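You operate a simulated robot arm through the tools that you are given. There is no shell and no other tool. Be economical: measure what you need, move in short steps, check, and stop when the job is done.

You run a simulated robot arm. Do the job below in one go: nothing can be reset, and whatever is moved stays where it is left.

Task
Tip mould 5's green glass back, brush the well and give it a tamped spoon of white powder.
Fine: green into the green basin; use the rim brush; one spoon L from the clay pot; mould and tools go back; no spill.

Only the result counts: the job must be done as asked and must still hold three seconds after the hand-in. Knocking over, shifting, dropping, spilling or breaking anything else fails it.

Robot
A 7-joint arm with a two-finger gripper, hanging from a carriage that runs on a rail from [-2223, 1] to [257, 0] (x, y) and turns from -337 to 351 degrees about z. Base frame: it is fixed where the carriage stands at the start and does not move with it; the origin is on the floor, on the carriage's upright axis, x ahead of it, y to its left, z up; the surface under the hand at the start is at about z = 720. Readings come in mm, degrees, newtons and seconds.
With the tool pointing down near the work surface it reaches from about 420 to 780 mm from the robot's upright axis, wherever it stands. Its first joint turns from -143.0 to 143.0 degrees. Payload 1.37 kg.
The tool frame sits at the grasp point between the pads (the TCP): z along the fingers, y along the line on which they close. The tips reach 16 mm beyond it. Largest opening 92 mm; the body of the gripper starts 74 mm behind the TCP.
Orientation is that of the tool frame in the base frame, as a unit quaternion [w, x, y, z]. With the fingers straight down and closing along the base's y, the tool's x points along the base's -x, its y along +y and its z along -z.

Tools
- The arm moves only by the tool play_rows. Its argument "rows" is a list of rows, each an object of numbers (a shift or turn left out is 0, a gripper value left out holds the last): "ax", "ay", "az": the turn, a rotation vector about the base's x, y, z in rad; "x", "y", "z": the shift along the base's x, y, z in mm; "gripper": the gripper command, from -1 (fully open) to 1 (shut), values between in proportion. In form: [{"ax": .., "ay": .., "az": .., "x": .., "y": .., "z": .., "gripper": ..}, ...]. A call has 1 to 20 rows; each row shifts and turns the commanded pose from where the row before left it. Rows are played at 5 a second. More than 50 mm and 8.6 degrees between two rows, or a gripper value outside its range, and nothing of the call is played. Where a pose cannot be reached the arm comes as near as it can. A force on the tool above 40 N (or 10 N above the force at the start of the call, whichever is more), or a blocked arm, ends the call early, and 0.2 s more pass. The fingers move at their own pace and stop on an object; they squeeze with about 23 N. The grip force told is the motor's: it shows also when the fingers shut on nothing. Time passes only in rows, and 0.2 s behind the last, so rows that do not move let the fingers close. It gives the time, the measured TCP pose, the force on the tool (base axes), the opening and the grip force at its end, in the units of the frame above (readings bear some noise), with the torque about the TCP (base axes, N m) and any sound that the robot's microphone picked up.
- Cameras (640 x 400 px; columns grow to the right, rows downward): "scene" is now at [278.1, 25.5, 1583.4]; the picture's right is [0.39, -0.92, 0.00], its down [-0.80, -0.34, -0.49] and it looks along [0.45, 0.19, -0.87] (base axes); focal length 266 px, centre (320, 200). "wrist" rides on the gripper at [71, 19, -111] in the tool frame; the picture's right is [-0.26, 0.97, 0.00], its down [-0.78, -0.21, -0.59] and it looks along [-0.57, -0.15, 0.81] (tool axes); focal length 280 px, centre (320, 200). There is no depth. A picture from a camera that has moved, and an enlarged one, comes with that camera's place and axes in the base frame and with its lens.
- capture(camera): a new picture of that camera. The clock stands still meanwhile.
- slide_trunk(by): slides the trunk up (or, below 0, down) by that many mm; the arm and the scene camera ride with it, the base frame stays. It gives what a move gives, with no picture.
- roll_base(legs): drives the robot by 1 to 6 legs, each [ahead, left, turn to the left] in mm, mm and degrees, along the robot's own axes; the way and the turn of a leg run together, so that a leg with both is an arc; at most 1500 mm and 180 degrees a leg. The arm and the cameras ride along, it lands a little off, and it stops where it bumps. It keeps to its track: a leg is cut to what the track allows. It gives what a move gives.
- turn_head(pan, tilt): turns the head with the scene camera to pan (to the left, within 155 degrees either way) and tilt (down, from -29 to 69), counted from straight ahead of the robot. It gives what a move gives.
- enlarge(camera, box): a new picture of the part [left, top, right, bottom] of that camera's present view, enlarged. The clock stands still meanwhile.
- close_job(): hands the job in; it is judged then, once.

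Work in short steps. Places have to be worked out from the pictures, the camera data and where the tool is seen: move nearer, look again, correct. Check each grasp and each placing, and mend what went wrong. You have 120 turns and 90 pictures in all, those below and enlarged ones among them. Open the gripper and draw the arm clear of the work before you hand the job in, unless the task says otherwise; then end with one line.

The tools are called after "Call:" by a JSON object that holds its "name" and its "arguments". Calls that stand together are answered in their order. play_rows: Moves the arm, as the interface text tells. Its arguments: {"type":"object","properties":{"rows":{"type":"array","items":{"type":"object","properties":{"ax":{"type":"number"},"ay":{"type":"number"},"az":{"type":"number"},"x":{"type":"number"},"y":{"type":"number"},"z":{"type":"number"},"gripper":{"type":"number"}}}}},"required":["rows"]} The other tools are called the same way: slide_trunk (by) slides the trunk up or down; roll_base (legs) drives the base; turn_head (pan, tilt) turns the head that bears the scene camera; capture (camera) takes a picture; enlarge (camera, box) takes an enlarged picture of a part of a camera's view; close_job () hands the job in.

At the start:

```text
time: 0.0
tool_pos: [791.0, 103.0, 1059.0]
tool_rot: [0.0, 0.0, 1.0, 0.0]
force: [-0.7, 0.6, 0.3]
torque: [-0.02, -0.02, 0.01]
opening: 91.8
gripper_force: 0.0
trunk travel left (down, up): [-325.0, 256.0]
robot x, y, heading: [-1.0, -1.2, -0.1]
head pan, tilt: [22.7, 60.5]
```

scene: 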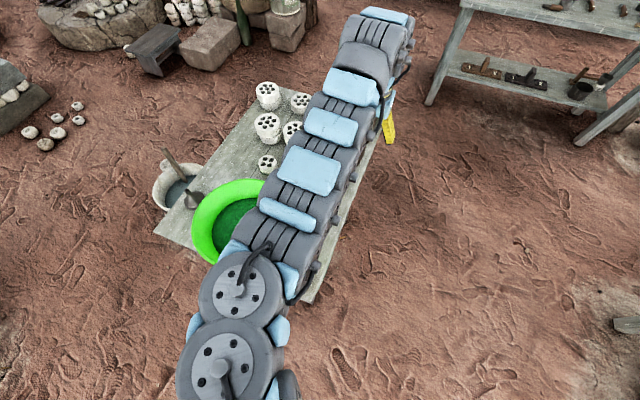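
wrist: 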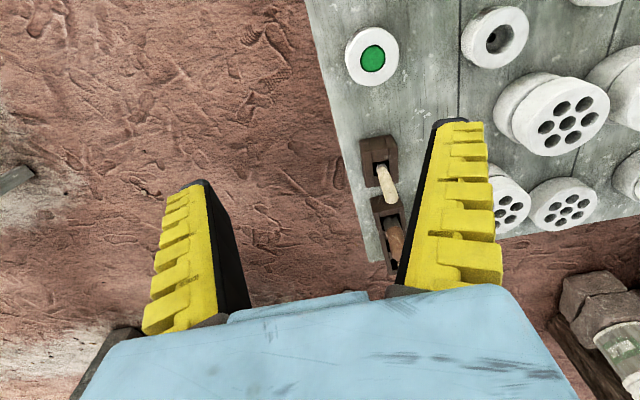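

The arm hides much of the table. I'll look closer at the scene first and at the wrist view.

Call:
{"name": "enlarge", "arguments": {"camera": "scene", "box": [140, 60, 420, 310]}}

Call:
{"name": "enlarge", "arguments": {"camera": "wrist", "box": [300, 0, 640, 280]}}

```text
1.60 times, centred on (280, 185) of scene
camera zoom: at [278.1, 25.5, 1583.4], right [0.39, -0.92, 0.0], down [-0.8, -0.34, -0.49], along [0.45, 0.19, -0.87], focal length 426 px, centre (384, 224)
```

zoom: 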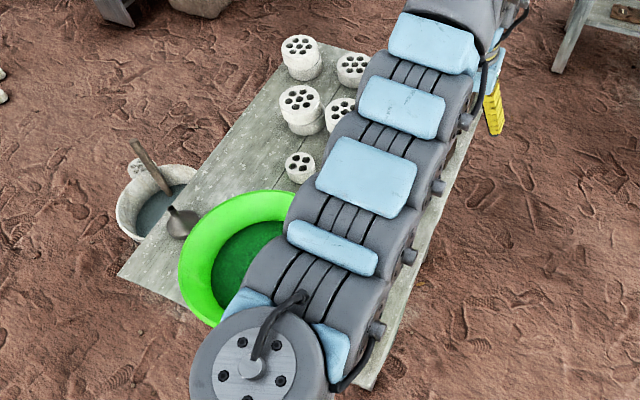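

```text
1.43 times, centred on (470, 140) of wrist
camera zoom: at [721.1, 122.9, 1169.4], right [0.26, 0.97, 0.0], down [0.78, -0.21, 0.59], along [0.57, -0.15, -0.81], focal length 401 px, centre (106, 286)
```

zoom: 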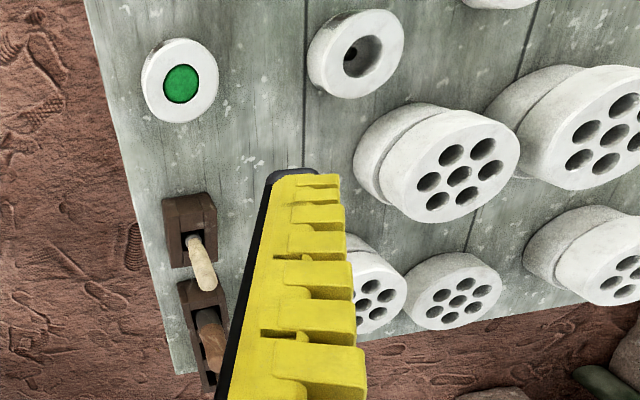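

The mould table lies ahead-left; I'll swing the carriage right about 50° (hand high and free space there) and look with the head panned back.

Call:
{"name": "roll_base", "arguments": {"legs": [[0, 0, -50]]}}

Call:
{"name": "turn_head", "arguments": {"pan": 70, "tilt": 55}}

Call:
{"name": "capture", "arguments": {"camera": "scene"}}

```text
time: 2.7
tool_pos: [586.0, -541.4, 1057.8]
tool_rot: [0.0, 0.424, 0.906, 0.0]
force: [1.0, -0.3, 0.4]
torque: [-0.04, 0.01, -0.02]
opening: 91.8
gripper_force: 0.1
trunk travel left (down, up): [-325.0, 256.0]
robot x, y, heading: [-0.7, 0.5, -49.8]
head pan, tilt: [22.7, 60.5]
```

```text
time: 3.8
tool_pos: [585.7, -541.9, 1059.4]
tool_rot: [0.0, 0.424, 0.906, -0.001]
force: [-0.1, -0.4, 0.3]
torque: [0.0, -0.03, 0.01]
opening: 92.0
gripper_force: 0.1
trunk travel left (down, up): [-325.0, 256.0]
robot x, y, heading: [-0.2, 1.2, -50.1]
head pan, tilt: [70.0, 55.0]
```

```text
85 pictures are left
camera scene: at [206.0, -144.4, 1590.0], right [0.34, -0.94, 0.0], down [-0.77, -0.28, -0.57], along [0.54, 0.19, -0.82], focal length 266 px, centre (320, 200)
```

scene: 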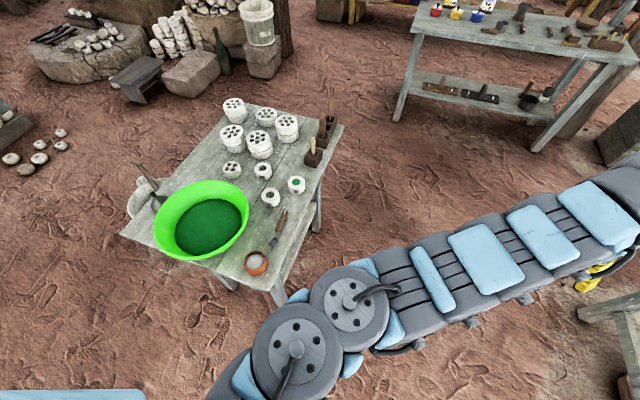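

Now the table is clear to see. I enlarge the parts.

Call:
{"name": "enlarge", "arguments": {"camera": "scene", "box": [210, 90, 350, 180]}}

Call:
{"name": "enlarge", "arguments": {"camera": "scene", "box": [220, 150, 340, 290]}}

Call:
{"name": "enlarge", "arguments": {"camera": "scene", "box": [110, 150, 260, 270]}}

```text
4.44 times, centred on (280, 135) of scene
camera zoom: at [206.0, -144.4, 1590.0], right [0.34, -0.94, 0.0], down [-0.77, -0.28, -0.57], along [0.54, 0.19, -0.82], focal length 1182 px, centre (498, 489)
```

zoom: 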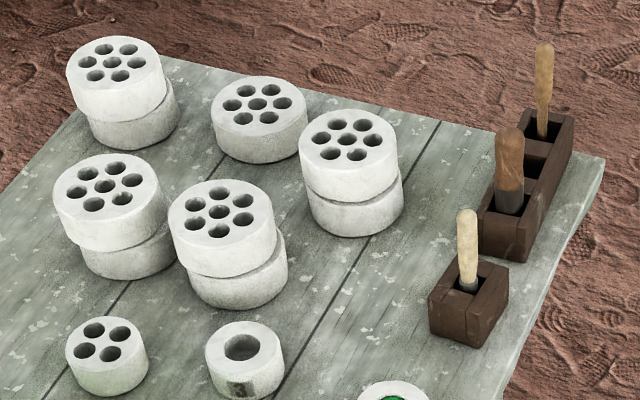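

```text
2.86 times, centred on (280, 220) of scene
camera zoom: at [206.0, -144.4, 1590.0], right [0.34, -0.94, 0.0], down [-0.77, -0.28, -0.57], along [0.54, 0.19, -0.82], focal length 760 px, centre (434, 143)
```

zoom: 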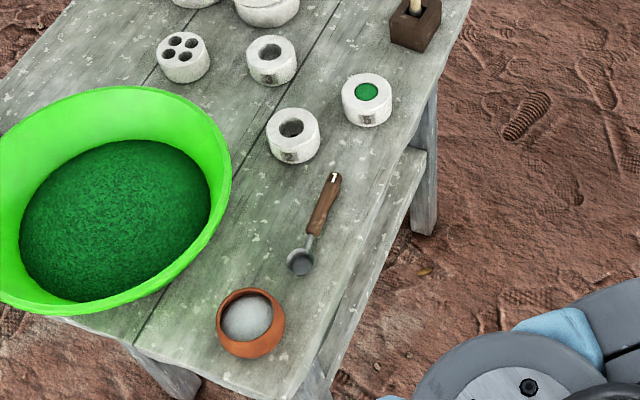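

```text
3.33 times, centred on (185, 210) of scene
camera zoom: at [206.0, -144.4, 1590.0], right [0.34, -0.94, 0.0], down [-0.77, -0.28, -0.57], along [0.54, 0.19, -0.82], focal length 886 px, centre (770, 167)
```

zoom: 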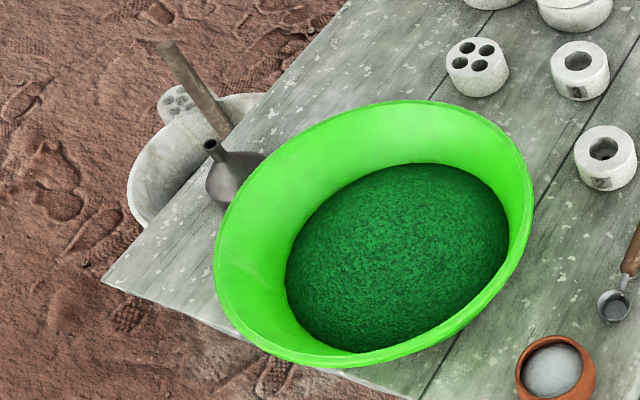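

I return the carriage to heading 0 and bring the hand back over the table for wrist close-ups.

Call:
{"name": "roll_base", "arguments": {"legs": [[0, 0, 50]]}}

Call:
{"name": "play_rows", "arguments": {"rows": [{"x": -40, "y": 10, "z": -20}, {"x": -40, "y": 10, "z": -20}, {"x": -40, "y": 10, "z": -20}, {"x": -40, "y": 10, "z": -20}]}}

Call:
{"name": "enlarge", "arguments": {"camera": "wrist", "box": [240, 0, 640, 250]}}

```text
time: 6.5
tool_pos: [791.4, 102.2, 1057.9]
tool_rot: [0.0, 0.0, 1.0, 0.0]
force: [0.3, 0.7, -0.7]
torque: [0.01, -0.04, 0.05]
opening: 92.2
gripper_force: 0.0
trunk travel left (down, up): [-325.0, 256.0]
robot x, y, heading: [-0.3, 0.8, -0.2]
head pan, tilt: [70.0, 55.0]
```

```text
time: 7.5
tool_pos: [732.6, 118.2, 1028.8]
tool_rot: [0.0, 0.001, 1.0, 0.001]
force: [-0.5, 0.4, 0.7]
torque: [0.0, 0.01, 0.04]
opening: 92.0
gripper_force: 0.1
out of reach, approached as far as the arm can: row 2, 3, 4
trunk travel left (down, up): [-325.0, 256.0]
robot x, y, heading: [1.6, 0.5, 0.1]
head pan, tilt: [70.0, 55.0]
```

```text
1.60 times, centred on (440, 125) of wrist
camera zoom: at [661.6, 138.8, 1139.4], right [0.26, 0.96, 0.0], down [0.78, -0.21, 0.59], along [0.57, -0.15, -0.81], focal length 449 px, centre (128, 320)
```

zoom: 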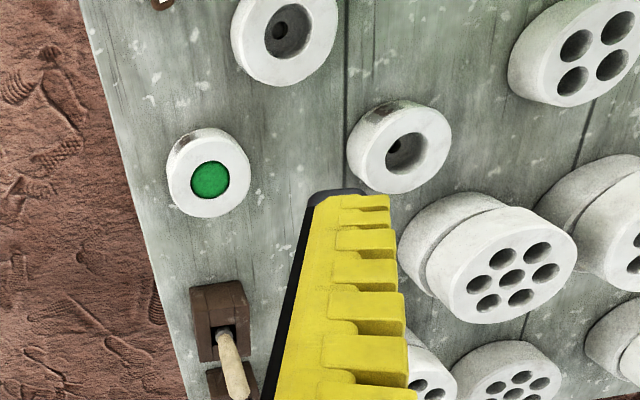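

Labels sit on the near sides of the moulds. I move lower and tilt the camera to look more horizontally.

Call:
{"name": "play_rows", "arguments": {"rows": [{"x": -10, "z": -35}, {"x": -10, "z": -35}, {"x": -20, "z": -20}, {"x": -30, "z": 0}, {"x": -30}, {"x": -30}, {"x": -30}]}}

Call:
{"name": "capture", "arguments": {"camera": "wrist"}}

```text
time: 9.1
tool_pos: [675.9, 139.5, 900.3]
tool_rot: [0.0, -0.001, 1.0, 0.001]
force: [0.8, 0.7, 0.1]
torque: [-0.04, 0.03, -0.01]
opening: 91.8
gripper_force: 0.2
out of reach, approached as far as the arm can: row 1, 2, 3, 4, 5, 6, 7
trunk travel left (down, up): [-325.0, 256.0]
robot x, y, heading: [-0.8, 1.1, 0.1]
head pan, tilt: [70.0, 55.0]
```

```text
80 pictures are left
camera wrist: at [604.8, 160.0, 1009.4], right [0.26, 0.96, 0.0], down [0.78, -0.21, 0.59], along [0.57, -0.15, -0.81], focal length 280 px, centre (320, 200)
```

wrist: 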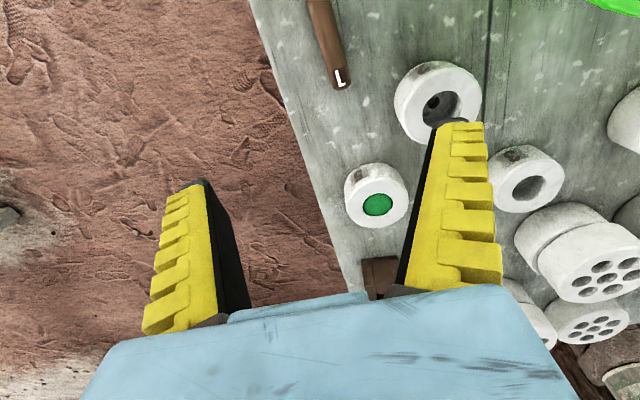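

The spoon is marked "L". The arm folds at this height, so I raise the trunk 200 and then lower the hand nearer with a tilted camera to read the mould labels.

Call:
{"name": "slide_trunk", "arguments": {"by": 200}}

Call:
{"name": "play_rows", "arguments": {"rows": [{"z": -40}, {"z": -40}, {"x": -20, "z": -40}, {"x": -40, "z": -20}, {"x": -40, "z": -20}, {"x": -40, "ay": -0.1}, {"x": -40, "ay": -0.1}, {"x": -20, "ay": -0.1}, {"ay": -0.1}, {"ay": -0.1}]}}

Call:
{"name": "capture", "arguments": {"camera": "wrist"}}

```text
time: 11.2
tool_pos: [676.7, 139.2, 1099.7]
tool_rot: [0.002, 0.0, 1.0, 0.001]
force: [-0.4, -0.5, 0.0]
torque: [0.02, 0.01, 0.03]
opening: 91.8
gripper_force: 0.1
trunk travel left (down, up): [-525.0, 56.0]
robot x, y, heading: [1.6, 0.7, 0.1]
head pan, tilt: [70.0, 55.0]
```

```text
time: 13.4
tool_pos: [476.2, 139.1, 940.4]
tool_rot: [0.249, 0.0, 0.969, 0.002]
force: [0.4, 0.6, -0.9]
torque: [-0.01, 0.01, -0.01]
opening: 91.6
gripper_force: 0.0
trunk travel left (down, up): [-525.0, 56.0]
robot x, y, heading: [-0.9, 1.7, 0.2]
head pan, tilt: [70.0, 55.0]
```

```text
79 pictures are left
camera wrist: at [360.8, 158.8, 1002.6], right [0.23, 0.96, 0.13], down [0.4, -0.21, 0.89], along [0.89, -0.15, -0.43], focal length 280 px, centre (320, 200)
```

wrist: 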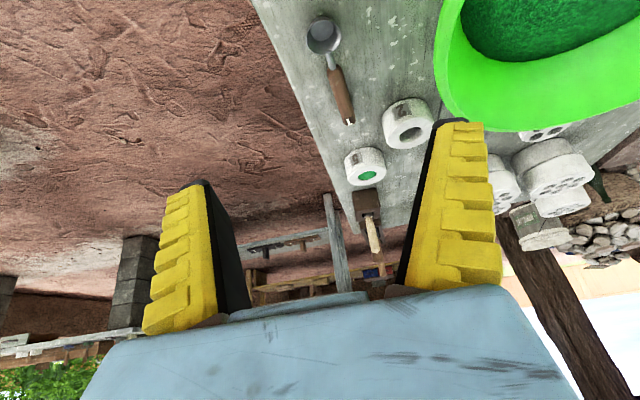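

Call:
{"name": "enlarge", "arguments": {"camera": "wrist", "box": [330, 80, 440, 190]}}

Call:
{"name": "enlarge", "arguments": {"camera": "wrist", "box": [250, 0, 500, 130]}}

Call:
{"name": "enlarge", "arguments": {"camera": "wrist", "box": [330, 170, 430, 290]}}

```text
3.64 times, centred on (385, 135) of wrist
camera zoom: at [360.8, 158.8, 1002.6], right [0.23, 0.96, 0.13], down [0.4, -0.21, 0.89], along [0.89, -0.15, -0.43], focal length 1020 px, centre (84, 436)
```

zoom: 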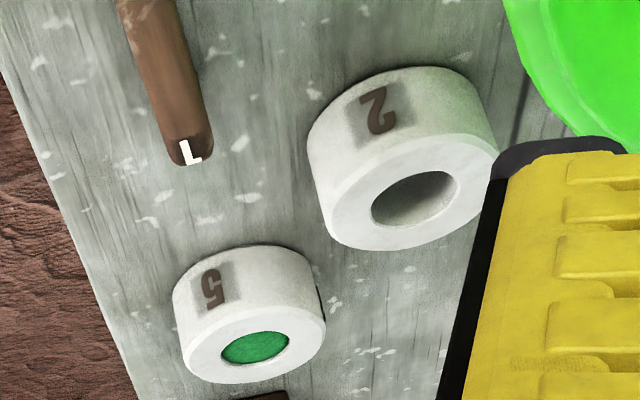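

```text
2.56 times, centred on (375, 65) of wrist
camera zoom: at [360.8, 158.8, 1002.6], right [0.23, 0.96, 0.13], down [0.4, -0.21, 0.89], along [0.89, -0.15, -0.43], focal length 718 px, centre (179, 546)
```

zoom: 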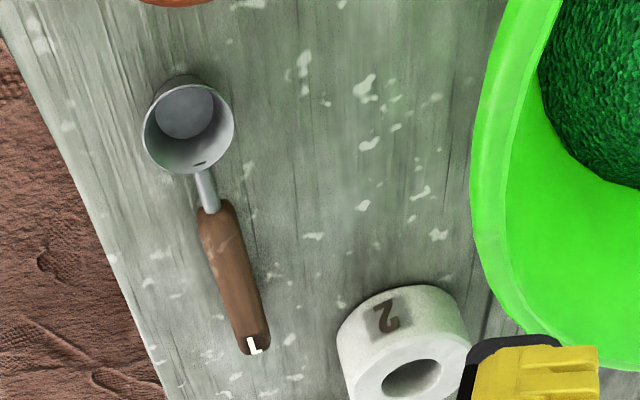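

```text
3.33 times, centred on (380, 230) of wrist
camera zoom: at [360.8, 158.8, 1002.6], right [0.23, 0.96, 0.13], down [0.4, -0.21, 0.89], along [0.89, -0.15, -0.43], focal length 935 px, centre (120, 100)
```

zoom: 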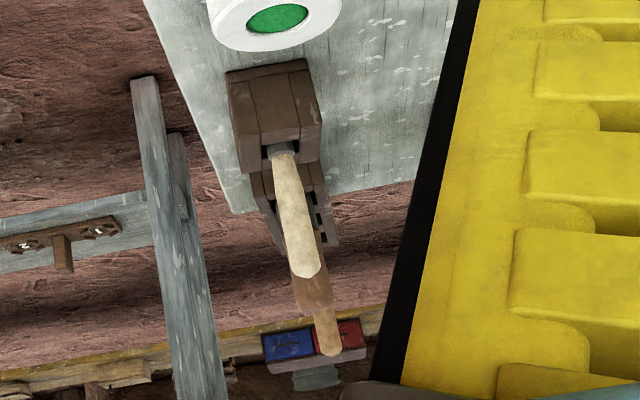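

Mould 5 is the green-filled one. Now drive the carriage 250 ahead to inspect the racks.

Call:
{"name": "roll_base", "arguments": {"legs": [[250, 0, 0]]}}

Call:
{"name": "play_rows", "arguments": {"rows": [{"y": -40, "ay": 0.1}, {"y": -40, "ay": 0.1}, {"ay": 0.1}]}}

Call:
{"name": "capture", "arguments": {"camera": "wrist"}}

```text
time: 15.2
tool_pos: [718.9, 139.8, 939.4]
tool_rot: [0.248, -0.002, 0.969, 0.001]
force: [-0.3, 0.7, 0.1]
torque: [-0.01, 0.0, 0.02]
opening: 92.0
gripper_force: 0.0
trunk travel left (down, up): [-525.0, 56.0]
robot x, y, heading: [239.0, -1.6, -0.0]
head pan, tilt: [70.0, 55.0]
```

```text
time: 16.0
tool_pos: [718.0, 60.2, 939.7]
tool_rot: [0.099, -0.001, 0.995, 0.002]
force: [-2.5, 1.0, -0.4]
torque: [-0.04, -0.07, 0.01]
opening: 91.9
gripper_force: 0.1
trunk travel left (down, up): [-525.0, 56.0]
robot x, y, heading: [241.8, -4.2, 0.1]
head pan, tilt: [70.0, 55.0]
```

```text
75 pictures are left
camera wrist: at [626.0, 80.0, 1034.7], right [0.25, 0.97, 0.06], down [0.65, -0.21, 0.73], along [0.72, -0.15, -0.68], focal length 280 px, centre (320, 200)
```

wrist: 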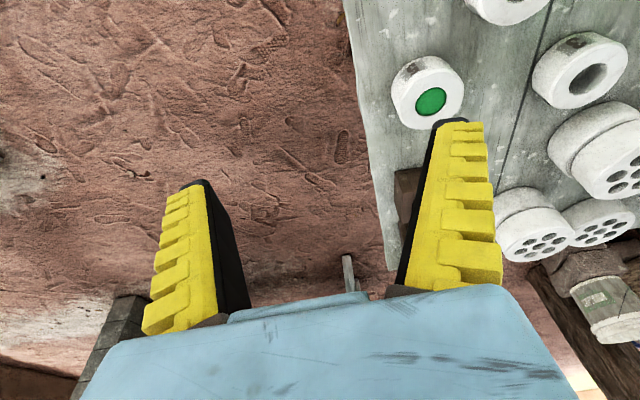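

Call:
{"name": "play_rows", "arguments": {"rows": [{"x": 20, "y": 45, "z": 10}, {"x": 20, "y": 45, "z": 10}, {"x": 20, "y": 45, "z": 10}, {"x": 20, "y": 20, "z": 10}]}}

Call:
{"name": "capture", "arguments": {"camera": "wrist"}}

Call:
{"name": "turn_head", "arguments": {"pan": 20, "tilt": 50}}

Call:
{"name": "capture", "arguments": {"camera": "scene"}}

```text
refused: row 1 steps farther than a row can; nothing moved
```

```text
74 pictures are left
camera wrist: at [626.0, 80.0, 1034.7], right [0.25, 0.97, 0.06], down [0.65, -0.21, 0.73], along [0.72, -0.15, -0.68], focal length 280 px, centre (320, 200)
```

wrist: 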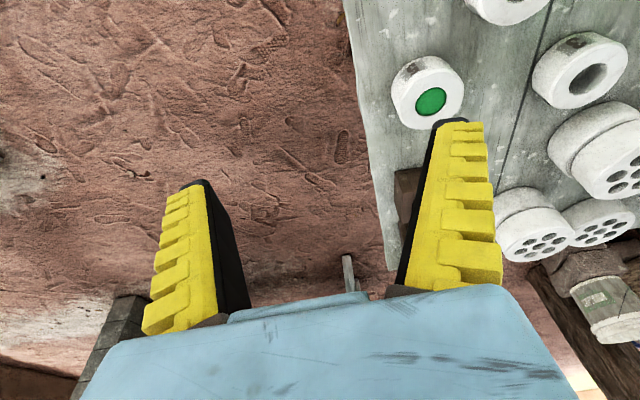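

```text
time: 17.2
tool_pos: [717.5, 59.6, 941.4]
tool_rot: [0.1, -0.002, 0.995, 0.002]
force: [0.6, -0.9, -0.4]
torque: [0.01, -0.02, 0.04]
opening: 91.9
gripper_force: 0.0
trunk travel left (down, up): [-525.0, 56.0]
robot x, y, heading: [245.6, 3.3, 0.0]
head pan, tilt: [20.0, 50.0]
```

```text
73 pictures are left
camera scene: at [532.5, 27.4, 1796.5], right [0.35, -0.94, 0.0], down [-0.72, -0.27, -0.64], along [0.6, 0.22, -0.77], focal length 266 px, centre (320, 200)
```

scene: 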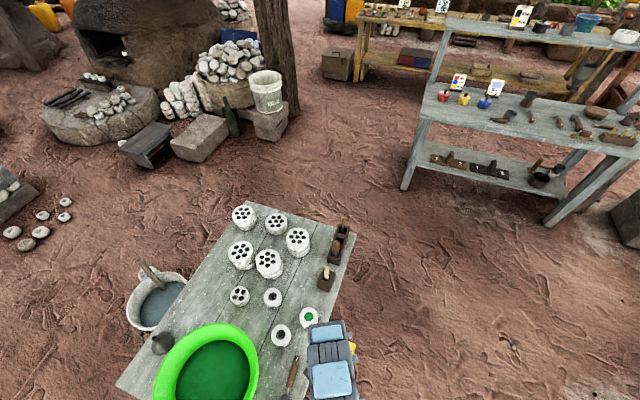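

Call:
{"name": "enlarge", "arguments": {"camera": "scene", "box": [290, 210, 370, 330]}}

Call:
{"name": "play_rows", "arguments": {"rows": [{"x": 10, "y": 40, "z": 10}, {"x": 20, "y": 40, "z": 10}, {"x": 20, "y": 40, "z": 10}, {"x": 20, "y": 30, "z": 10}]}}

Call:
{"name": "capture", "arguments": {"camera": "wrist"}}

```text
3.33 times, centred on (330, 270) of scene
camera zoom: at [532.5, 27.4, 1796.5], right [0.35, -0.94, 0.0], down [-0.72, -0.27, -0.64], along [0.6, 0.22, -0.77], focal length 886 px, centre (287, -33)
```

zoom: 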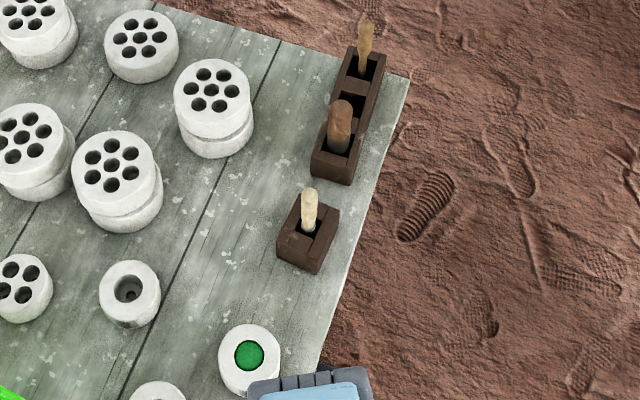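

```text
time: 18.2
tool_pos: [790.1, 209.3, 979.1]
tool_rot: [0.1, -0.002, 0.995, 0.001]
force: [-0.2, -1.0, -0.4]
torque: [0.05, -0.04, 0.01]
opening: 91.8
gripper_force: 0.0
trunk travel left (down, up): [-525.0, 56.0]
robot x, y, heading: [243.6, 1.2, 0.1]
head pan, tilt: [20.0, 50.0]
```

```text
71 pictures are left
camera wrist: at [698.8, 229.0, 1073.5], right [0.25, 0.97, 0.05], down [0.65, -0.21, 0.73], along [0.72, -0.15, -0.68], focal length 280 px, centre (320, 200)
```

wrist: 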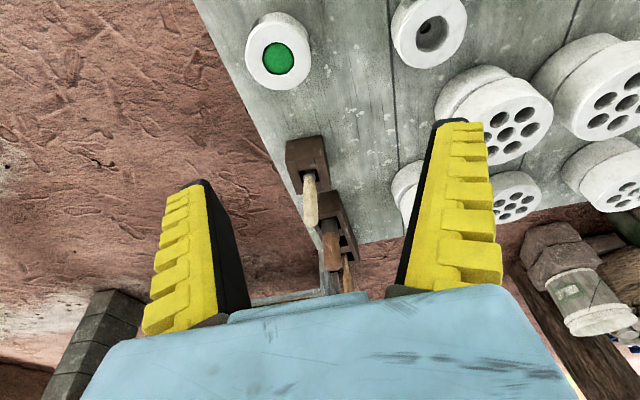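

Call:
{"name": "enlarge", "arguments": {"camera": "wrist", "box": [260, 120, 400, 290]}}

```text
2.35 times, centred on (330, 205) of wrist
camera zoom: at [698.8, 229.0, 1073.5], right [0.25, 0.97, 0.05], down [0.65, -0.21, 0.73], along [0.72, -0.15, -0.68], focal length 660 px, centre (296, 188)
```

zoom: 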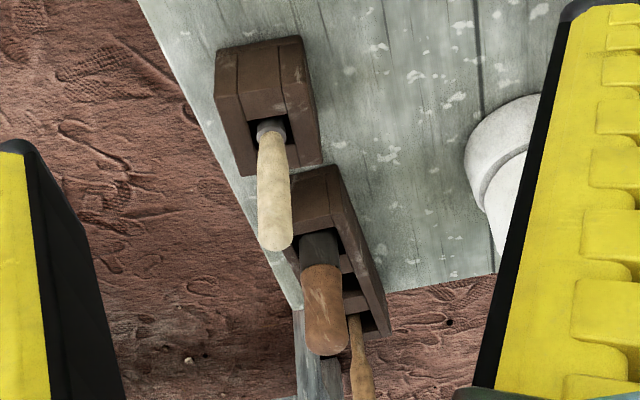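

I turn the tool a quarter turn and move forward so the camera looks into the racks from the left.

Call:
{"name": "play_rows", "arguments": {"rows": [{"ay": 0.1, "x": 15}, {"ay": 0.1, "x": 15}, {"az": -0.14, "x": 15}, {"az": -0.14, "x": 15}, {"az": -0.14, "x": 15}, {"az": -0.14, "x": 15}, {"az": -0.14, "x": 15}, {"az": -0.14, "x": 15}, {"az": -0.14, "x": 15}, {"az": -0.14, "x": 15}, {"az": -0.14, "x": 15}, {"az": -0.14, "x": 15}, {"az": -0.17}]}}

Call:
{"name": "capture", "arguments": {"camera": "wrist"}}

```text
refused: row 13 steps farther than a row can; nothing moved
```

```text
69 pictures are left
camera wrist: at [698.8, 229.0, 1073.5], right [0.25, 0.97, 0.05], down [0.65, -0.21, 0.73], along [0.72, -0.15, -0.68], focal length 280 px, centre (320, 200)
```

wrist: 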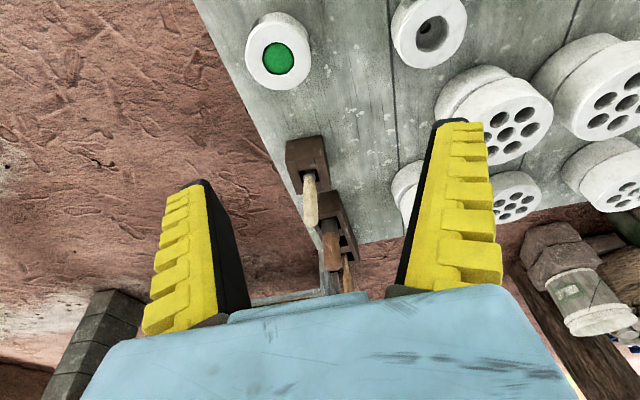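

The last row was over the turn limit; I split it.

Call:
{"name": "play_rows", "arguments": {"rows": [{"ay": 0.1, "x": 15}, {"ay": 0.1, "x": 15}, {"az": -0.14, "x": 15}, {"az": -0.14, "x": 15}, {"az": -0.14, "x": 15}, {"az": -0.14, "x": 15}, {"az": -0.14, "x": 15}, {"az": -0.14, "x": 15}, {"az": -0.14, "x": 15}, {"az": -0.14, "x": 15}, {"az": -0.14, "x": 15}, {"az": -0.14, "x": 15}, {"az": -0.14}, {"az": -0.03}]}}

Call:
{"name": "capture", "arguments": {"camera": "wrist"}}

```text
time: 21.2
tool_pos: [967.7, 209.4, 980.2]
tool_rot: [0.002, 0.706, 0.708, 0.0]
force: [0.1, 0.8, 0.6]
torque: [0.02, 0.01, 0.02]
opening: 91.9
gripper_force: 0.1
trunk travel left (down, up): [-525.0, 56.0]
robot x, y, heading: [242.6, 0.5, 0.1]
head pan, tilt: [20.0, 50.0]
```

```text
68 pictures are left
camera wrist: at [986.8, 282.5, 1090.3], right [0.97, -0.26, 0.0], down [-0.21, -0.78, 0.59], along [-0.15, -0.57, -0.81], focal length 280 px, centre (320, 200)
```

wrist: 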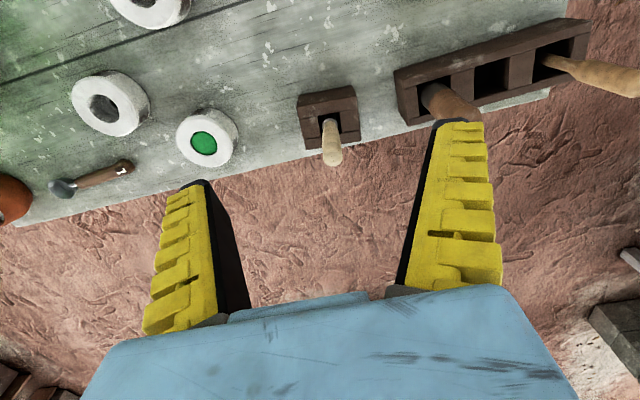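

Call:
{"name": "enlarge", "arguments": {"camera": "wrist", "box": [280, 10, 640, 190]}}

Call:
{"name": "play_rows", "arguments": {"rows": [{"x": 25, "z": -10}, {"x": 25, "z": -10}, {"x": 25, "z": -10}, {"x": 25, "z": -10}]}}

Call:
{"name": "capture", "arguments": {"camera": "wrist"}}

```text
1.78 times, centred on (460, 100) of wrist
camera zoom: at [986.8, 282.5, 1090.3], right [0.97, -0.26, 0.0], down [-0.21, -0.78, 0.59], along [-0.15, -0.57, -0.81], focal length 498 px, centre (71, 378)
```

zoom: 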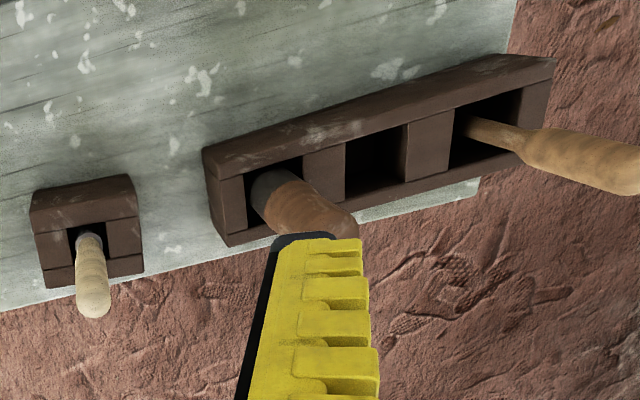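

```text
time: 22.2
tool_pos: [1001.5, 208.9, 965.7]
tool_rot: [0.002, 0.706, 0.708, 0.001]
force: [0.2, 0.7, -0.2]
torque: [0.0, 0.0, -0.04]
opening: 91.9
gripper_force: 0.1
out of reach, approached as far as the arm can: row 2, 3, 4
trunk travel left (down, up): [-525.0, 56.0]
robot x, y, heading: [241.3, -0.6, 0.3]
head pan, tilt: [20.0, 50.0]
```

```text
66 pictures are left
camera wrist: at [1021.6, 280.9, 1075.8], right [0.97, -0.26, 0.0], down [-0.21, -0.78, 0.59], along [-0.15, -0.57, -0.81], focal length 280 px, centre (320, 200)
```

wrist: 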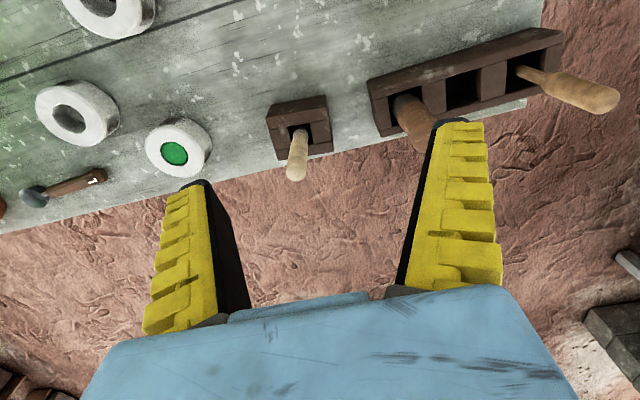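

I check the bucket area and the tools from the scene camera now.

Call:
{"name": "enlarge", "arguments": {"camera": "scene", "box": [110, 240, 220, 370]}}

Call:
{"name": "enlarge", "arguments": {"camera": "scene", "box": [400, 60, 640, 210]}}

```text
3.08 times, centred on (165, 305) of scene
camera zoom: at [532.5, 27.3, 1796.5], right [0.35, -0.94, 0.0], down [-0.72, -0.26, -0.64], along [0.6, 0.22, -0.77], focal length 818 px, centre (797, -123)
```

zoom: 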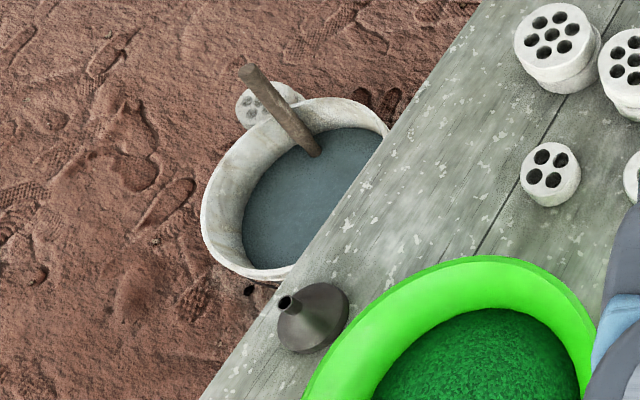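

```text
2.67 times, centred on (520, 135) of scene
camera zoom: at [532.5, 27.3, 1796.5], right [0.35, -0.94, 0.0], down [-0.72, -0.26, -0.64], along [0.6, 0.22, -0.77], focal length 709 px, centre (-213, 373)
```

zoom: 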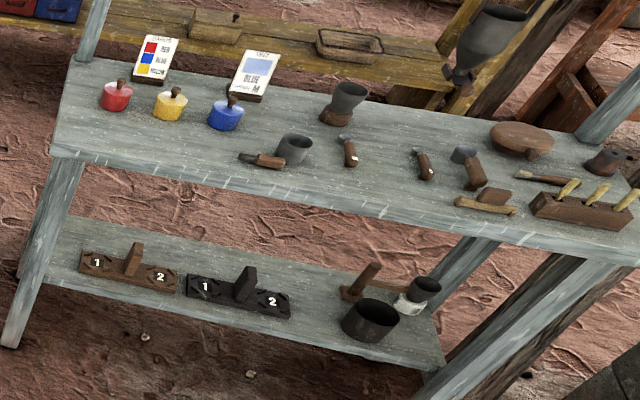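

Call:
{"name": "enlarge", "arguments": {"camera": "wrist", "box": [250, 70, 450, 190]}}

Call:
{"name": "enlarge", "arguments": {"camera": "wrist", "box": [360, 20, 640, 150]}}

```text
3.20 times, centred on (350, 130) of wrist
camera zoom: at [1021.6, 280.9, 1075.8], right [0.97, -0.26, 0.0], down [-0.21, -0.78, 0.59], along [-0.15, -0.57, -0.81], focal length 897 px, centre (224, 424)
```

zoom: 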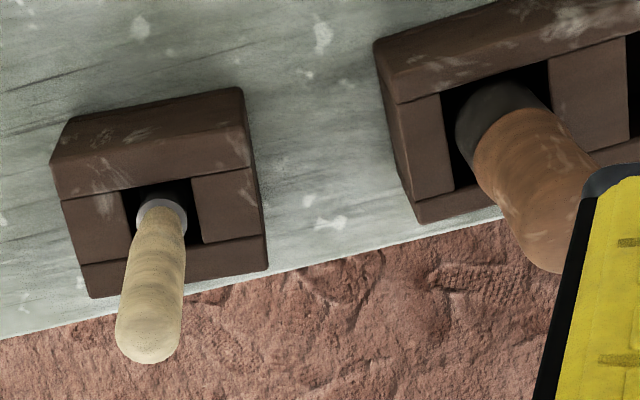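

```text
2.29 times, centred on (500, 85) of wrist
camera zoom: at [1021.6, 280.9, 1075.8], right [0.97, -0.26, 0.0], down [-0.21, -0.78, 0.59], along [-0.15, -0.57, -0.81], focal length 641 px, centre (-91, 463)
```

zoom: 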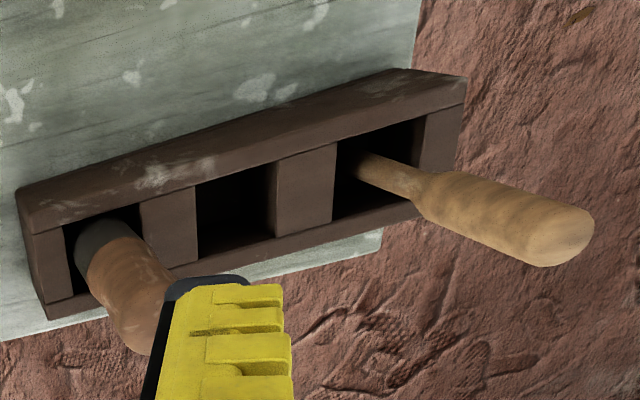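

Tools: single rack (light handle with ferrule at ≈(967,162), top z≈858), dark thick tool, and a far thin one. I'll grasp the single-rack tool and lift it to see its head.

Call:
{"name": "play_rows", "arguments": {"rows": [{"x": -17, "y": -24, "z": 0}, {"x": -17, "y": -23, "z": 0}, {"z": -10}]}}

Call:
{"name": "enlarge", "arguments": {"camera": "wrist", "box": [140, 0, 540, 310]}}

```text
time: 23.0
tool_pos: [970.0, 162.3, 954.7]
tool_rot: [0.002, 0.705, 0.709, 0.002]
force: [-0.1, -0.3, -0.6]
torque: [0.04, 0.02, 0.0]
opening: 91.9
gripper_force: 0.1
trunk travel left (down, up): [-525.0, 56.0]
robot x, y, heading: [239.5, 0.8, 0.1]
head pan, tilt: [20.0, 50.0]
```

```text
1.29 times, centred on (340, 155) of wrist
camera zoom: at [989.0, 234.0, 1066.7], right [0.97, -0.26, 0.0], down [-0.21, -0.78, 0.59], along [-0.15, -0.57, -0.81], focal length 362 px, centre (294, 258)
```

zoom: 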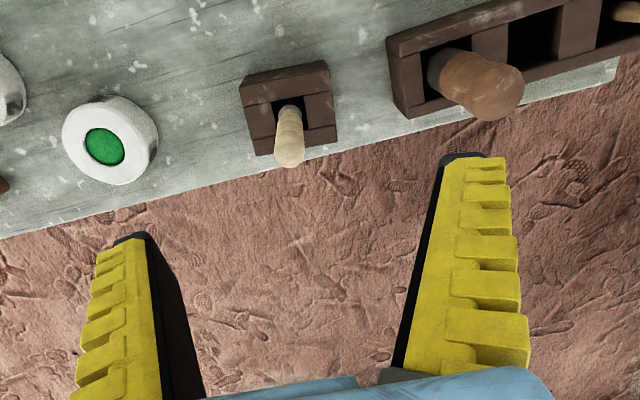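

Aligned; descend to z≈825 and close.

Call:
{"name": "play_rows", "arguments": {"rows": [{"x": -3, "y": -2, "z": -30}, {"z": -35}, {"z": -35}, {"z": -30}, {"gripper": 1}, {"gripper": 1}, {"gripper": 1}]}}

Call:
{"name": "enlarge", "arguments": {"camera": "wrist", "box": [140, 0, 540, 310]}}

```text
time: 24.6
tool_pos: [951.3, 148.5, 838.3]
tool_rot: [0.002, 0.706, 0.708, 0.001]
force: [0.8, 0.3, 0.6]
torque: [0.0, -0.01, -0.02]
opening: 0.0
gripper_force: 23.0
out of reach, approached as far as the arm can: row 3, 4
trunk travel left (down, up): [-525.0, 56.0]
robot x, y, heading: [240.2, 3.8, 0.0]
head pan, tilt: [20.0, 50.0]
```

```text
1.29 times, centred on (340, 155) of wrist
camera zoom: at [969.4, 220.2, 947.3], right [0.97, -0.26, 0.0], down [-0.21, -0.78, 0.59], along [-0.15, -0.57, -0.81], focal length 362 px, centre (294, 258)
```

zoom: 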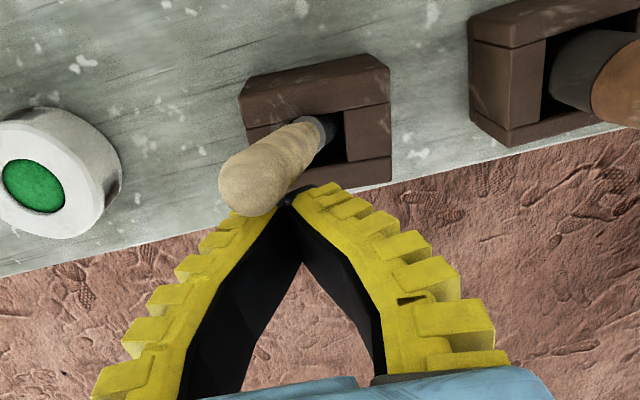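

The arm ran out of reach (trunk too high) and missed; the handle was only leaned. I go up, open, lower the trunk, and redo.

Call:
{"name": "play_rows", "arguments": {"rows": [{"y": -15}, {"z": 40}, {"z": 40}, {"z": 40}, {"z": 20, "gripper": -1}, {"gripper": -1}]}}

Call:
{"name": "enlarge", "arguments": {"camera": "wrist", "box": [140, 0, 540, 310]}}

```text
time: 26.0
tool_pos: [951.6, 131.8, 975.8]
tool_rot: [0.002, 0.705, 0.709, 0.0]
force: [0.1, 0.6, 0.1]
torque: [0.02, 0.01, 0.01]
opening: 92.0
gripper_force: 0.1
trunk travel left (down, up): [-525.0, 56.0]
robot x, y, heading: [244.3, -0.2, 0.3]
head pan, tilt: [20.0, 50.0]
```

```text
1.29 times, centred on (340, 155) of wrist
camera zoom: at [969.3, 204.1, 1087.4], right [0.97, -0.26, 0.0], down [-0.21, -0.78, 0.59], along [-0.15, -0.57, -0.81], focal length 362 px, centre (294, 258)
```

zoom: 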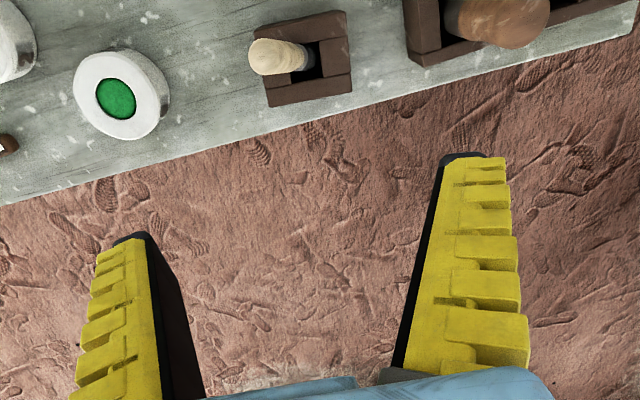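

Call:
{"name": "play_rows", "arguments": {"rows": [{"z": 30}, {"z": 30}, {"z": 30}]}}

Call:
{"name": "slide_trunk", "arguments": {"by": -120}}

Call:
{"name": "play_rows", "arguments": {"rows": [{"z": 30}, {"z": 30}, {"z": 20}]}}

Call:
{"name": "slide_trunk", "arguments": {"by": -80}}

```text
time: 26.8
tool_pos: [951.2, 128.4, 1065.6]
tool_rot: [0.002, 0.707, 0.707, 0.001]
force: [0.2, -1.0, 0.1]
torque: [0.1, 0.0, 0.02]
opening: 91.9
gripper_force: 0.1
trunk travel left (down, up): [-525.0, 56.0]
robot x, y, heading: [241.9, -1.5, 0.4]
head pan, tilt: [20.0, 50.0]
```

```text
time: 28.3
tool_pos: [951.4, 131.4, 946.6]
tool_rot: [0.003, 0.706, 0.708, 0.001]
force: [0.2, 0.2, 0.2]
torque: [0.0, 0.03, -0.01]
opening: 91.9
gripper_force: 0.0
trunk travel left (down, up): [-405.0, 176.0]
robot x, y, heading: [243.7, 0.3, 0.2]
head pan, tilt: [20.0, 50.0]
```

```text
time: 29.1
tool_pos: [963.5, 134.8, 1024.6]
tool_rot: [0.001, 0.706, 0.708, -0.001]
force: [0.4, 0.2, -0.1]
torque: [-0.03, -0.02, -0.02]
opening: 91.7
gripper_force: 0.0
out of reach, approached as far as the arm can: row 2, 3
trunk travel left (down, up): [-405.0, 176.0]
robot x, y, heading: [246.3, -0.5, 0.2]
head pan, tilt: [20.0, 50.0]
```

```text
time: 30.3
tool_pos: [963.5, 134.5, 944.2]
tool_rot: [0.0, 0.706, 0.708, 0.0]
force: [-0.4, 0.5, 0.5]
torque: [-0.04, 0.0, 0.01]
opening: 92.0
gripper_force: 0.0
trunk travel left (down, up): [-325.0, 256.0]
robot x, y, heading: [241.6, 3.1, 0.1]
head pan, tilt: [20.0, 50.0]
```

Now above the rack with trunk at 0. Move over (953,174), descend to z≈828 and close.

Call:
{"name": "play_rows", "arguments": {"rows": [{"x": -5, "y": 20, "z": -5}, {"x": -5, "y": 20, "z": -10}, {"z": -35}, {"z": -35}, {"z": -30}]}}

Call:
{"name": "enlarge", "arguments": {"camera": "wrist", "box": [140, 0, 540, 310]}}

```text
time: 31.5
tool_pos: [954.4, 175.1, 826.6]
tool_rot: [0.0, 0.705, 0.709, -0.001]
force: [-0.3, 1.1, 0.2]
torque: [0.01, -0.02, 0.02]
opening: 91.7
gripper_force: 0.1
trunk travel left (down, up): [-325.0, 256.0]
robot x, y, heading: [245.7, 1.4, 0.2]
head pan, tilt: [20.0, 50.0]
```

```text
1.29 times, centred on (340, 155) of wrist
camera zoom: at [973.7, 247.6, 937.8], right [0.97, -0.26, 0.0], down [-0.21, -0.78, 0.59], along [-0.15, -0.57, -0.81], focal length 362 px, centre (294, 258)
```

zoom: 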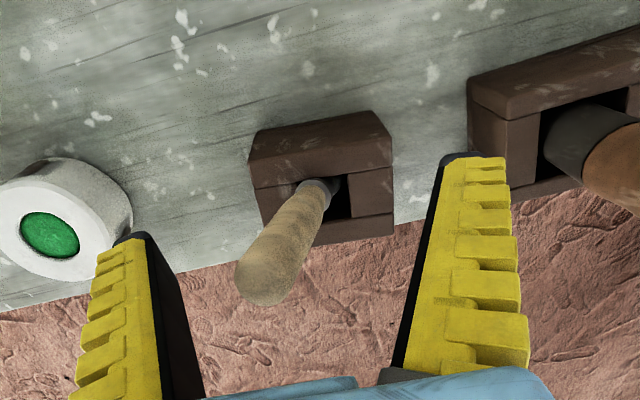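

Call:
{"name": "play_rows", "arguments": {"rows": [{"gripper": 1}, {"gripper": 1}, {"gripper": 1}]}}

Call:
{"name": "enlarge", "arguments": {"camera": "wrist", "box": [140, 0, 540, 310]}}

```text
time: 32.3
tool_pos: [955.2, 174.6, 827.8]
tool_rot: [0.001, 0.705, 0.709, 0.0]
force: [0.2, -2.4, 4.4]
torque: [-0.26, -0.05, 0.02]
opening: 10.2
gripper_force: 22.7
trunk travel left (down, up): [-325.0, 256.0]
robot x, y, heading: [240.2, 0.9, 0.3]
head pan, tilt: [20.0, 50.0]
```

```text
1.29 times, centred on (340, 155) of wrist
camera zoom: at [974.5, 246.9, 938.7], right [0.97, -0.26, 0.0], down [-0.21, -0.78, 0.59], along [-0.15, -0.57, -0.81], focal length 362 px, centre (294, 258)
```

zoom: 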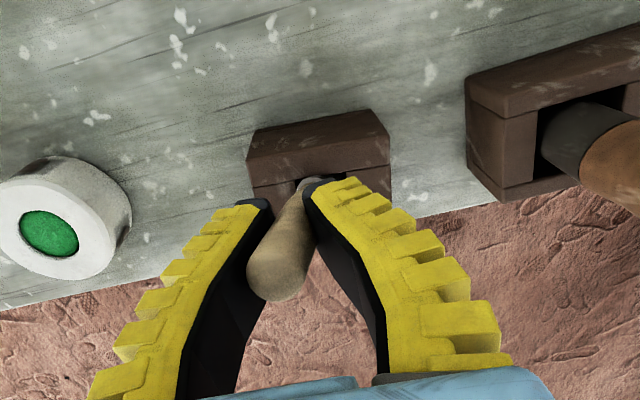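

Gripped (10 mm). Lift straight up and look at the head.

Call:
{"name": "play_rows", "arguments": {"rows": [{"z": 20}, {"z": 30}, {"z": 40}, {"z": 40}, {"z": 30}]}}

Call:
{"name": "capture", "arguments": {"camera": "wrist"}}

Call:
{"name": "capture", "arguments": {"camera": "scene"}}

```text
time: 33.5
tool_pos: [959.8, 176.7, 987.5]
tool_rot: [0.0, 0.706, 0.708, -0.002]
force: [0.0, 0.1, -0.5]
torque: [0.01, -0.02, 0.01]
opening: 6.2
gripper_force: 23.4
out of reach, approached as far as the arm can: row 5
trunk travel left (down, up): [-325.0, 256.0]
robot x, y, heading: [245.4, -0.3, 0.2]
head pan, tilt: [20.0, 50.0]
```

```text
56 pictures are left
camera wrist: at [978.9, 248.2, 1098.3], right [0.97, -0.26, 0.0], down [-0.21, -0.78, 0.59], along [-0.15, -0.57, -0.81], focal length 280 px, centre (320, 200)
```

wrist: 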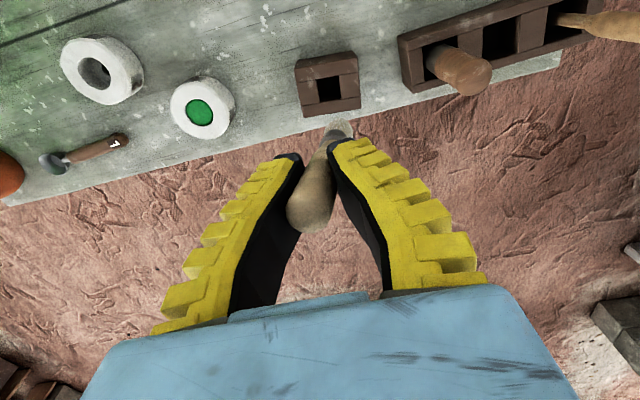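

```text
55 pictures are left
camera scene: at [532.5, 27.3, 1596.5], right [0.35, -0.94, 0.0], down [-0.72, -0.26, -0.64], along [0.6, 0.22, -0.77], focal length 266 px, centre (320, 200)
```

scene: 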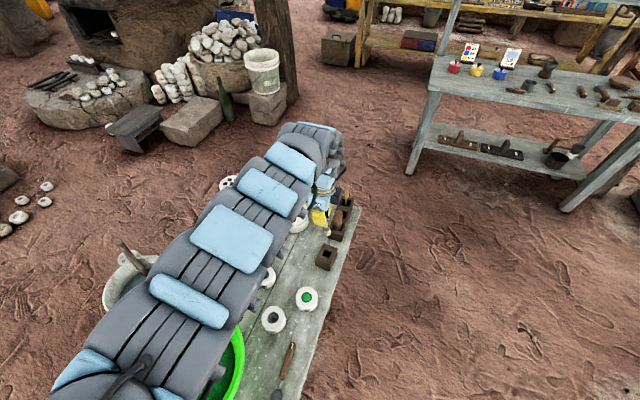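

Call:
{"name": "enlarge", "arguments": {"camera": "wrist", "box": [250, 90, 400, 250]}}

Call:
{"name": "enlarge", "arguments": {"camera": "scene", "box": [295, 170, 365, 270]}}

```text
2.50 times, centred on (325, 170) of wrist
camera zoom: at [978.9, 248.2, 1098.3], right [0.97, -0.26, 0.0], down [-0.21, -0.78, 0.59], along [-0.15, -0.57, -0.81], focal length 701 px, centre (308, 275)
```

zoom: 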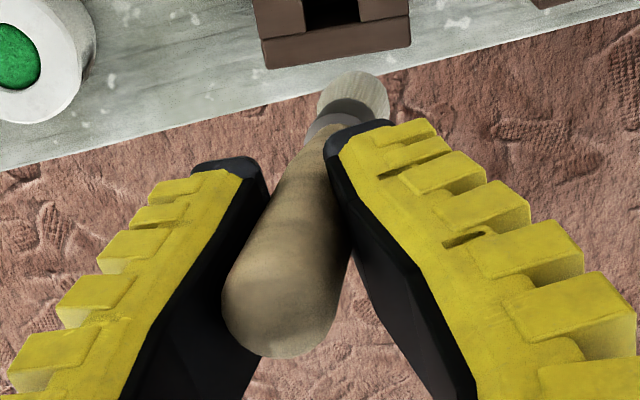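

```text
4.00 times, centred on (330, 220) of scene
camera zoom: at [532.5, 27.3, 1596.5], right [0.35, -0.94, 0.0], down [-0.72, -0.26, -0.64], along [0.6, 0.22, -0.77], focal length 1064 px, centre (280, 120)
```

zoom: 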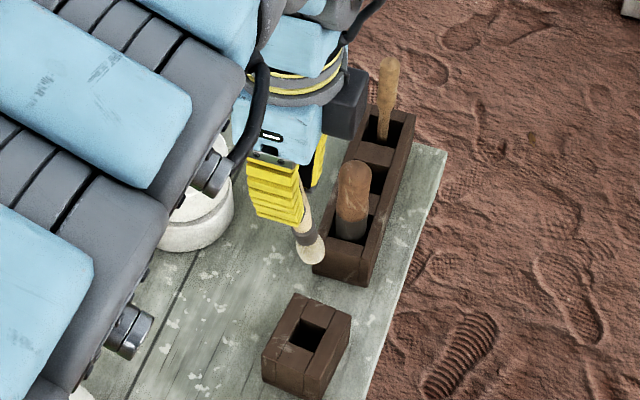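

It is a bristle brush from the rim rack. I must tip the glass first, so I straighten it and put it back. Rotate the hand to make the brush upright, then check.

Call:
{"name": "play_rows", "arguments": {"rows": [{"z": -20}, {"z": -15, "ax": 0.07, "ay": 0.07}, {"ax": 0.07, "ay": 0.07, "x": 3, "y": -8}, {"x": 3, "y": -8}]}}

Call:
{"name": "enlarge", "arguments": {"camera": "wrist", "box": [220, 60, 440, 260]}}

Call:
{"name": "enlarge", "arguments": {"camera": "scene", "box": [295, 170, 365, 270]}}

```text
time: 34.5
tool_pos: [965.0, 160.1, 953.0]
tool_rot: [-0.098, 0.702, 0.705, -0.001]
force: [0.2, 0.0, 0.1]
torque: [0.0, 0.03, -0.01]
opening: 5.9
gripper_force: 23.1
trunk travel left (down, up): [-325.0, 256.0]
robot x, y, heading: [239.9, 1.6, 0.3]
head pan, tilt: [20.0, 50.0]
```

```text
2.00 times, centred on (330, 160) of wrist
camera zoom: at [1000.4, 215.9, 1068.9], right [0.95, -0.25, -0.17], down [-0.13, -0.86, 0.5], along [-0.27, -0.45, -0.85], focal length 561 px, centre (300, 280)
```

zoom: 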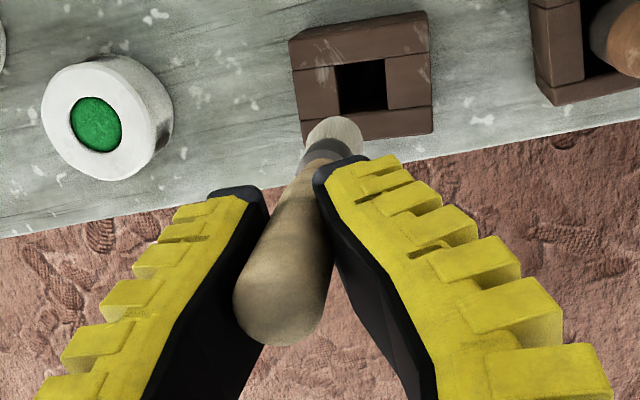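

```text
4.00 times, centred on (330, 220) of scene
camera zoom: at [532.5, 27.2, 1596.5], right [0.35, -0.94, 0.0], down [-0.72, -0.26, -0.64], along [0.6, 0.22, -0.77], focal length 1064 px, centre (280, 120)
```

zoom: 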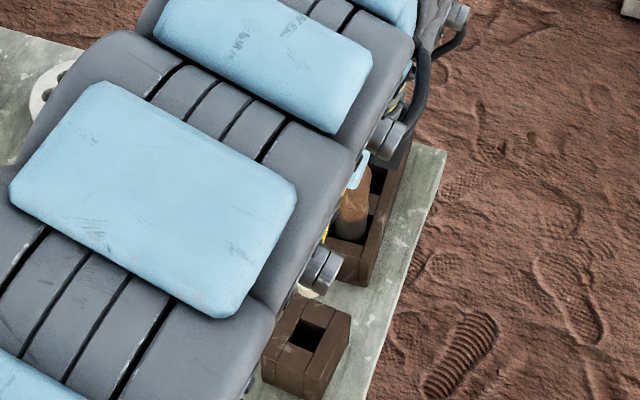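

The brush is upright; slot centre is about 3 mm further in x. Lower it in, watching force.

Call:
{"name": "play_rows", "arguments": {"rows": [{"x": 2, "y": 1, "z": -20}, {"x": 1, "z": -25}, {"z": -15}]}}

Call:
{"name": "enlarge", "arguments": {"camera": "wrist", "box": [220, 60, 440, 260]}}

```text
time: 35.3
tool_pos: [968.5, 161.9, 892.1]
tool_rot: [-0.098, 0.702, 0.705, 0.0]
force: [-0.1, -0.4, -0.8]
torque: [-0.02, 0.03, 0.04]
opening: 6.0
gripper_force: 22.7
trunk travel left (down, up): [-325.0, 256.0]
robot x, y, heading: [241.4, 2.3, 0.0]
head pan, tilt: [20.0, 50.0]
```

```text
2.00 times, centred on (330, 160) of wrist
camera zoom: at [1003.2, 219.0, 1009.1], right [0.95, -0.25, -0.17], down [-0.13, -0.86, 0.5], along [-0.27, -0.46, -0.85], focal length 561 px, centre (300, 280)
```

zoom: 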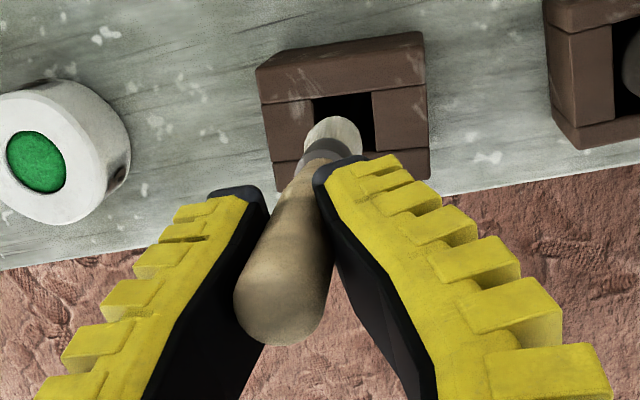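

Nearly centred; 1.5 mm more in x, then lower.

Call:
{"name": "play_rows", "arguments": {"rows": [{"x": 1.5, "z": -15}, {"z": -15}, {"z": -15}, {"z": -10}]}}

Call:
{"name": "enlarge", "arguments": {"camera": "wrist", "box": [220, 60, 440, 260]}}

```text
time: 36.3
tool_pos: [970.2, 162.5, 839.2]
tool_rot: [-0.098, 0.702, 0.705, -0.001]
force: [0.4, 0.5, -1.3]
torque: [0.01, 0.01, 0.0]
opening: 5.8
gripper_force: 22.2
trunk travel left (down, up): [-325.0, 256.0]
robot x, y, heading: [243.6, -0.3, 0.3]
head pan, tilt: [20.0, 50.0]
```

```text
2.00 times, centred on (330, 160) of wrist
camera zoom: at [1005.5, 219.2, 953.9], right [0.95, -0.25, -0.17], down [-0.13, -0.86, 0.5], along [-0.27, -0.45, -0.85], focal length 561 px, centre (300, 280)
```

zoom: 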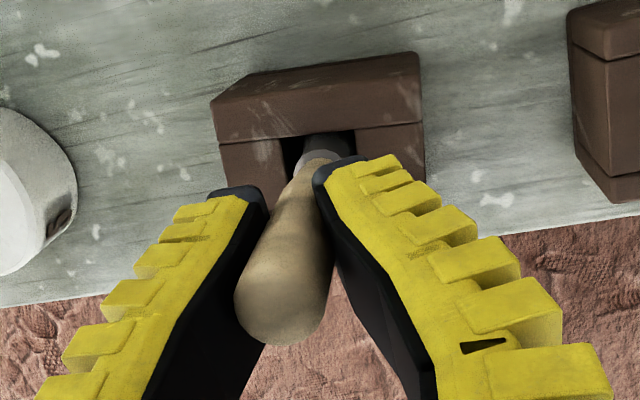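

It is in the slot; seat it and release.

Call:
{"name": "play_rows", "arguments": {"rows": [{"z": -6}, {"z": -5}, {"z": -3}]}}

```text
time: 37.1
tool_pos: [973.7, 164.0, 825.7]
tool_rot: [-0.098, 0.702, 0.705, 0.001]
force: [-0.8, 1.6, 21.2]
torque: [0.11, 0.02, 0.0]
opening: 9.0
gripper_force: 23.5
trunk travel left (down, up): [-325.0, 256.0]
robot x, y, heading: [244.7, -1.2, 0.3]
head pan, tilt: [20.0, 50.0]
```

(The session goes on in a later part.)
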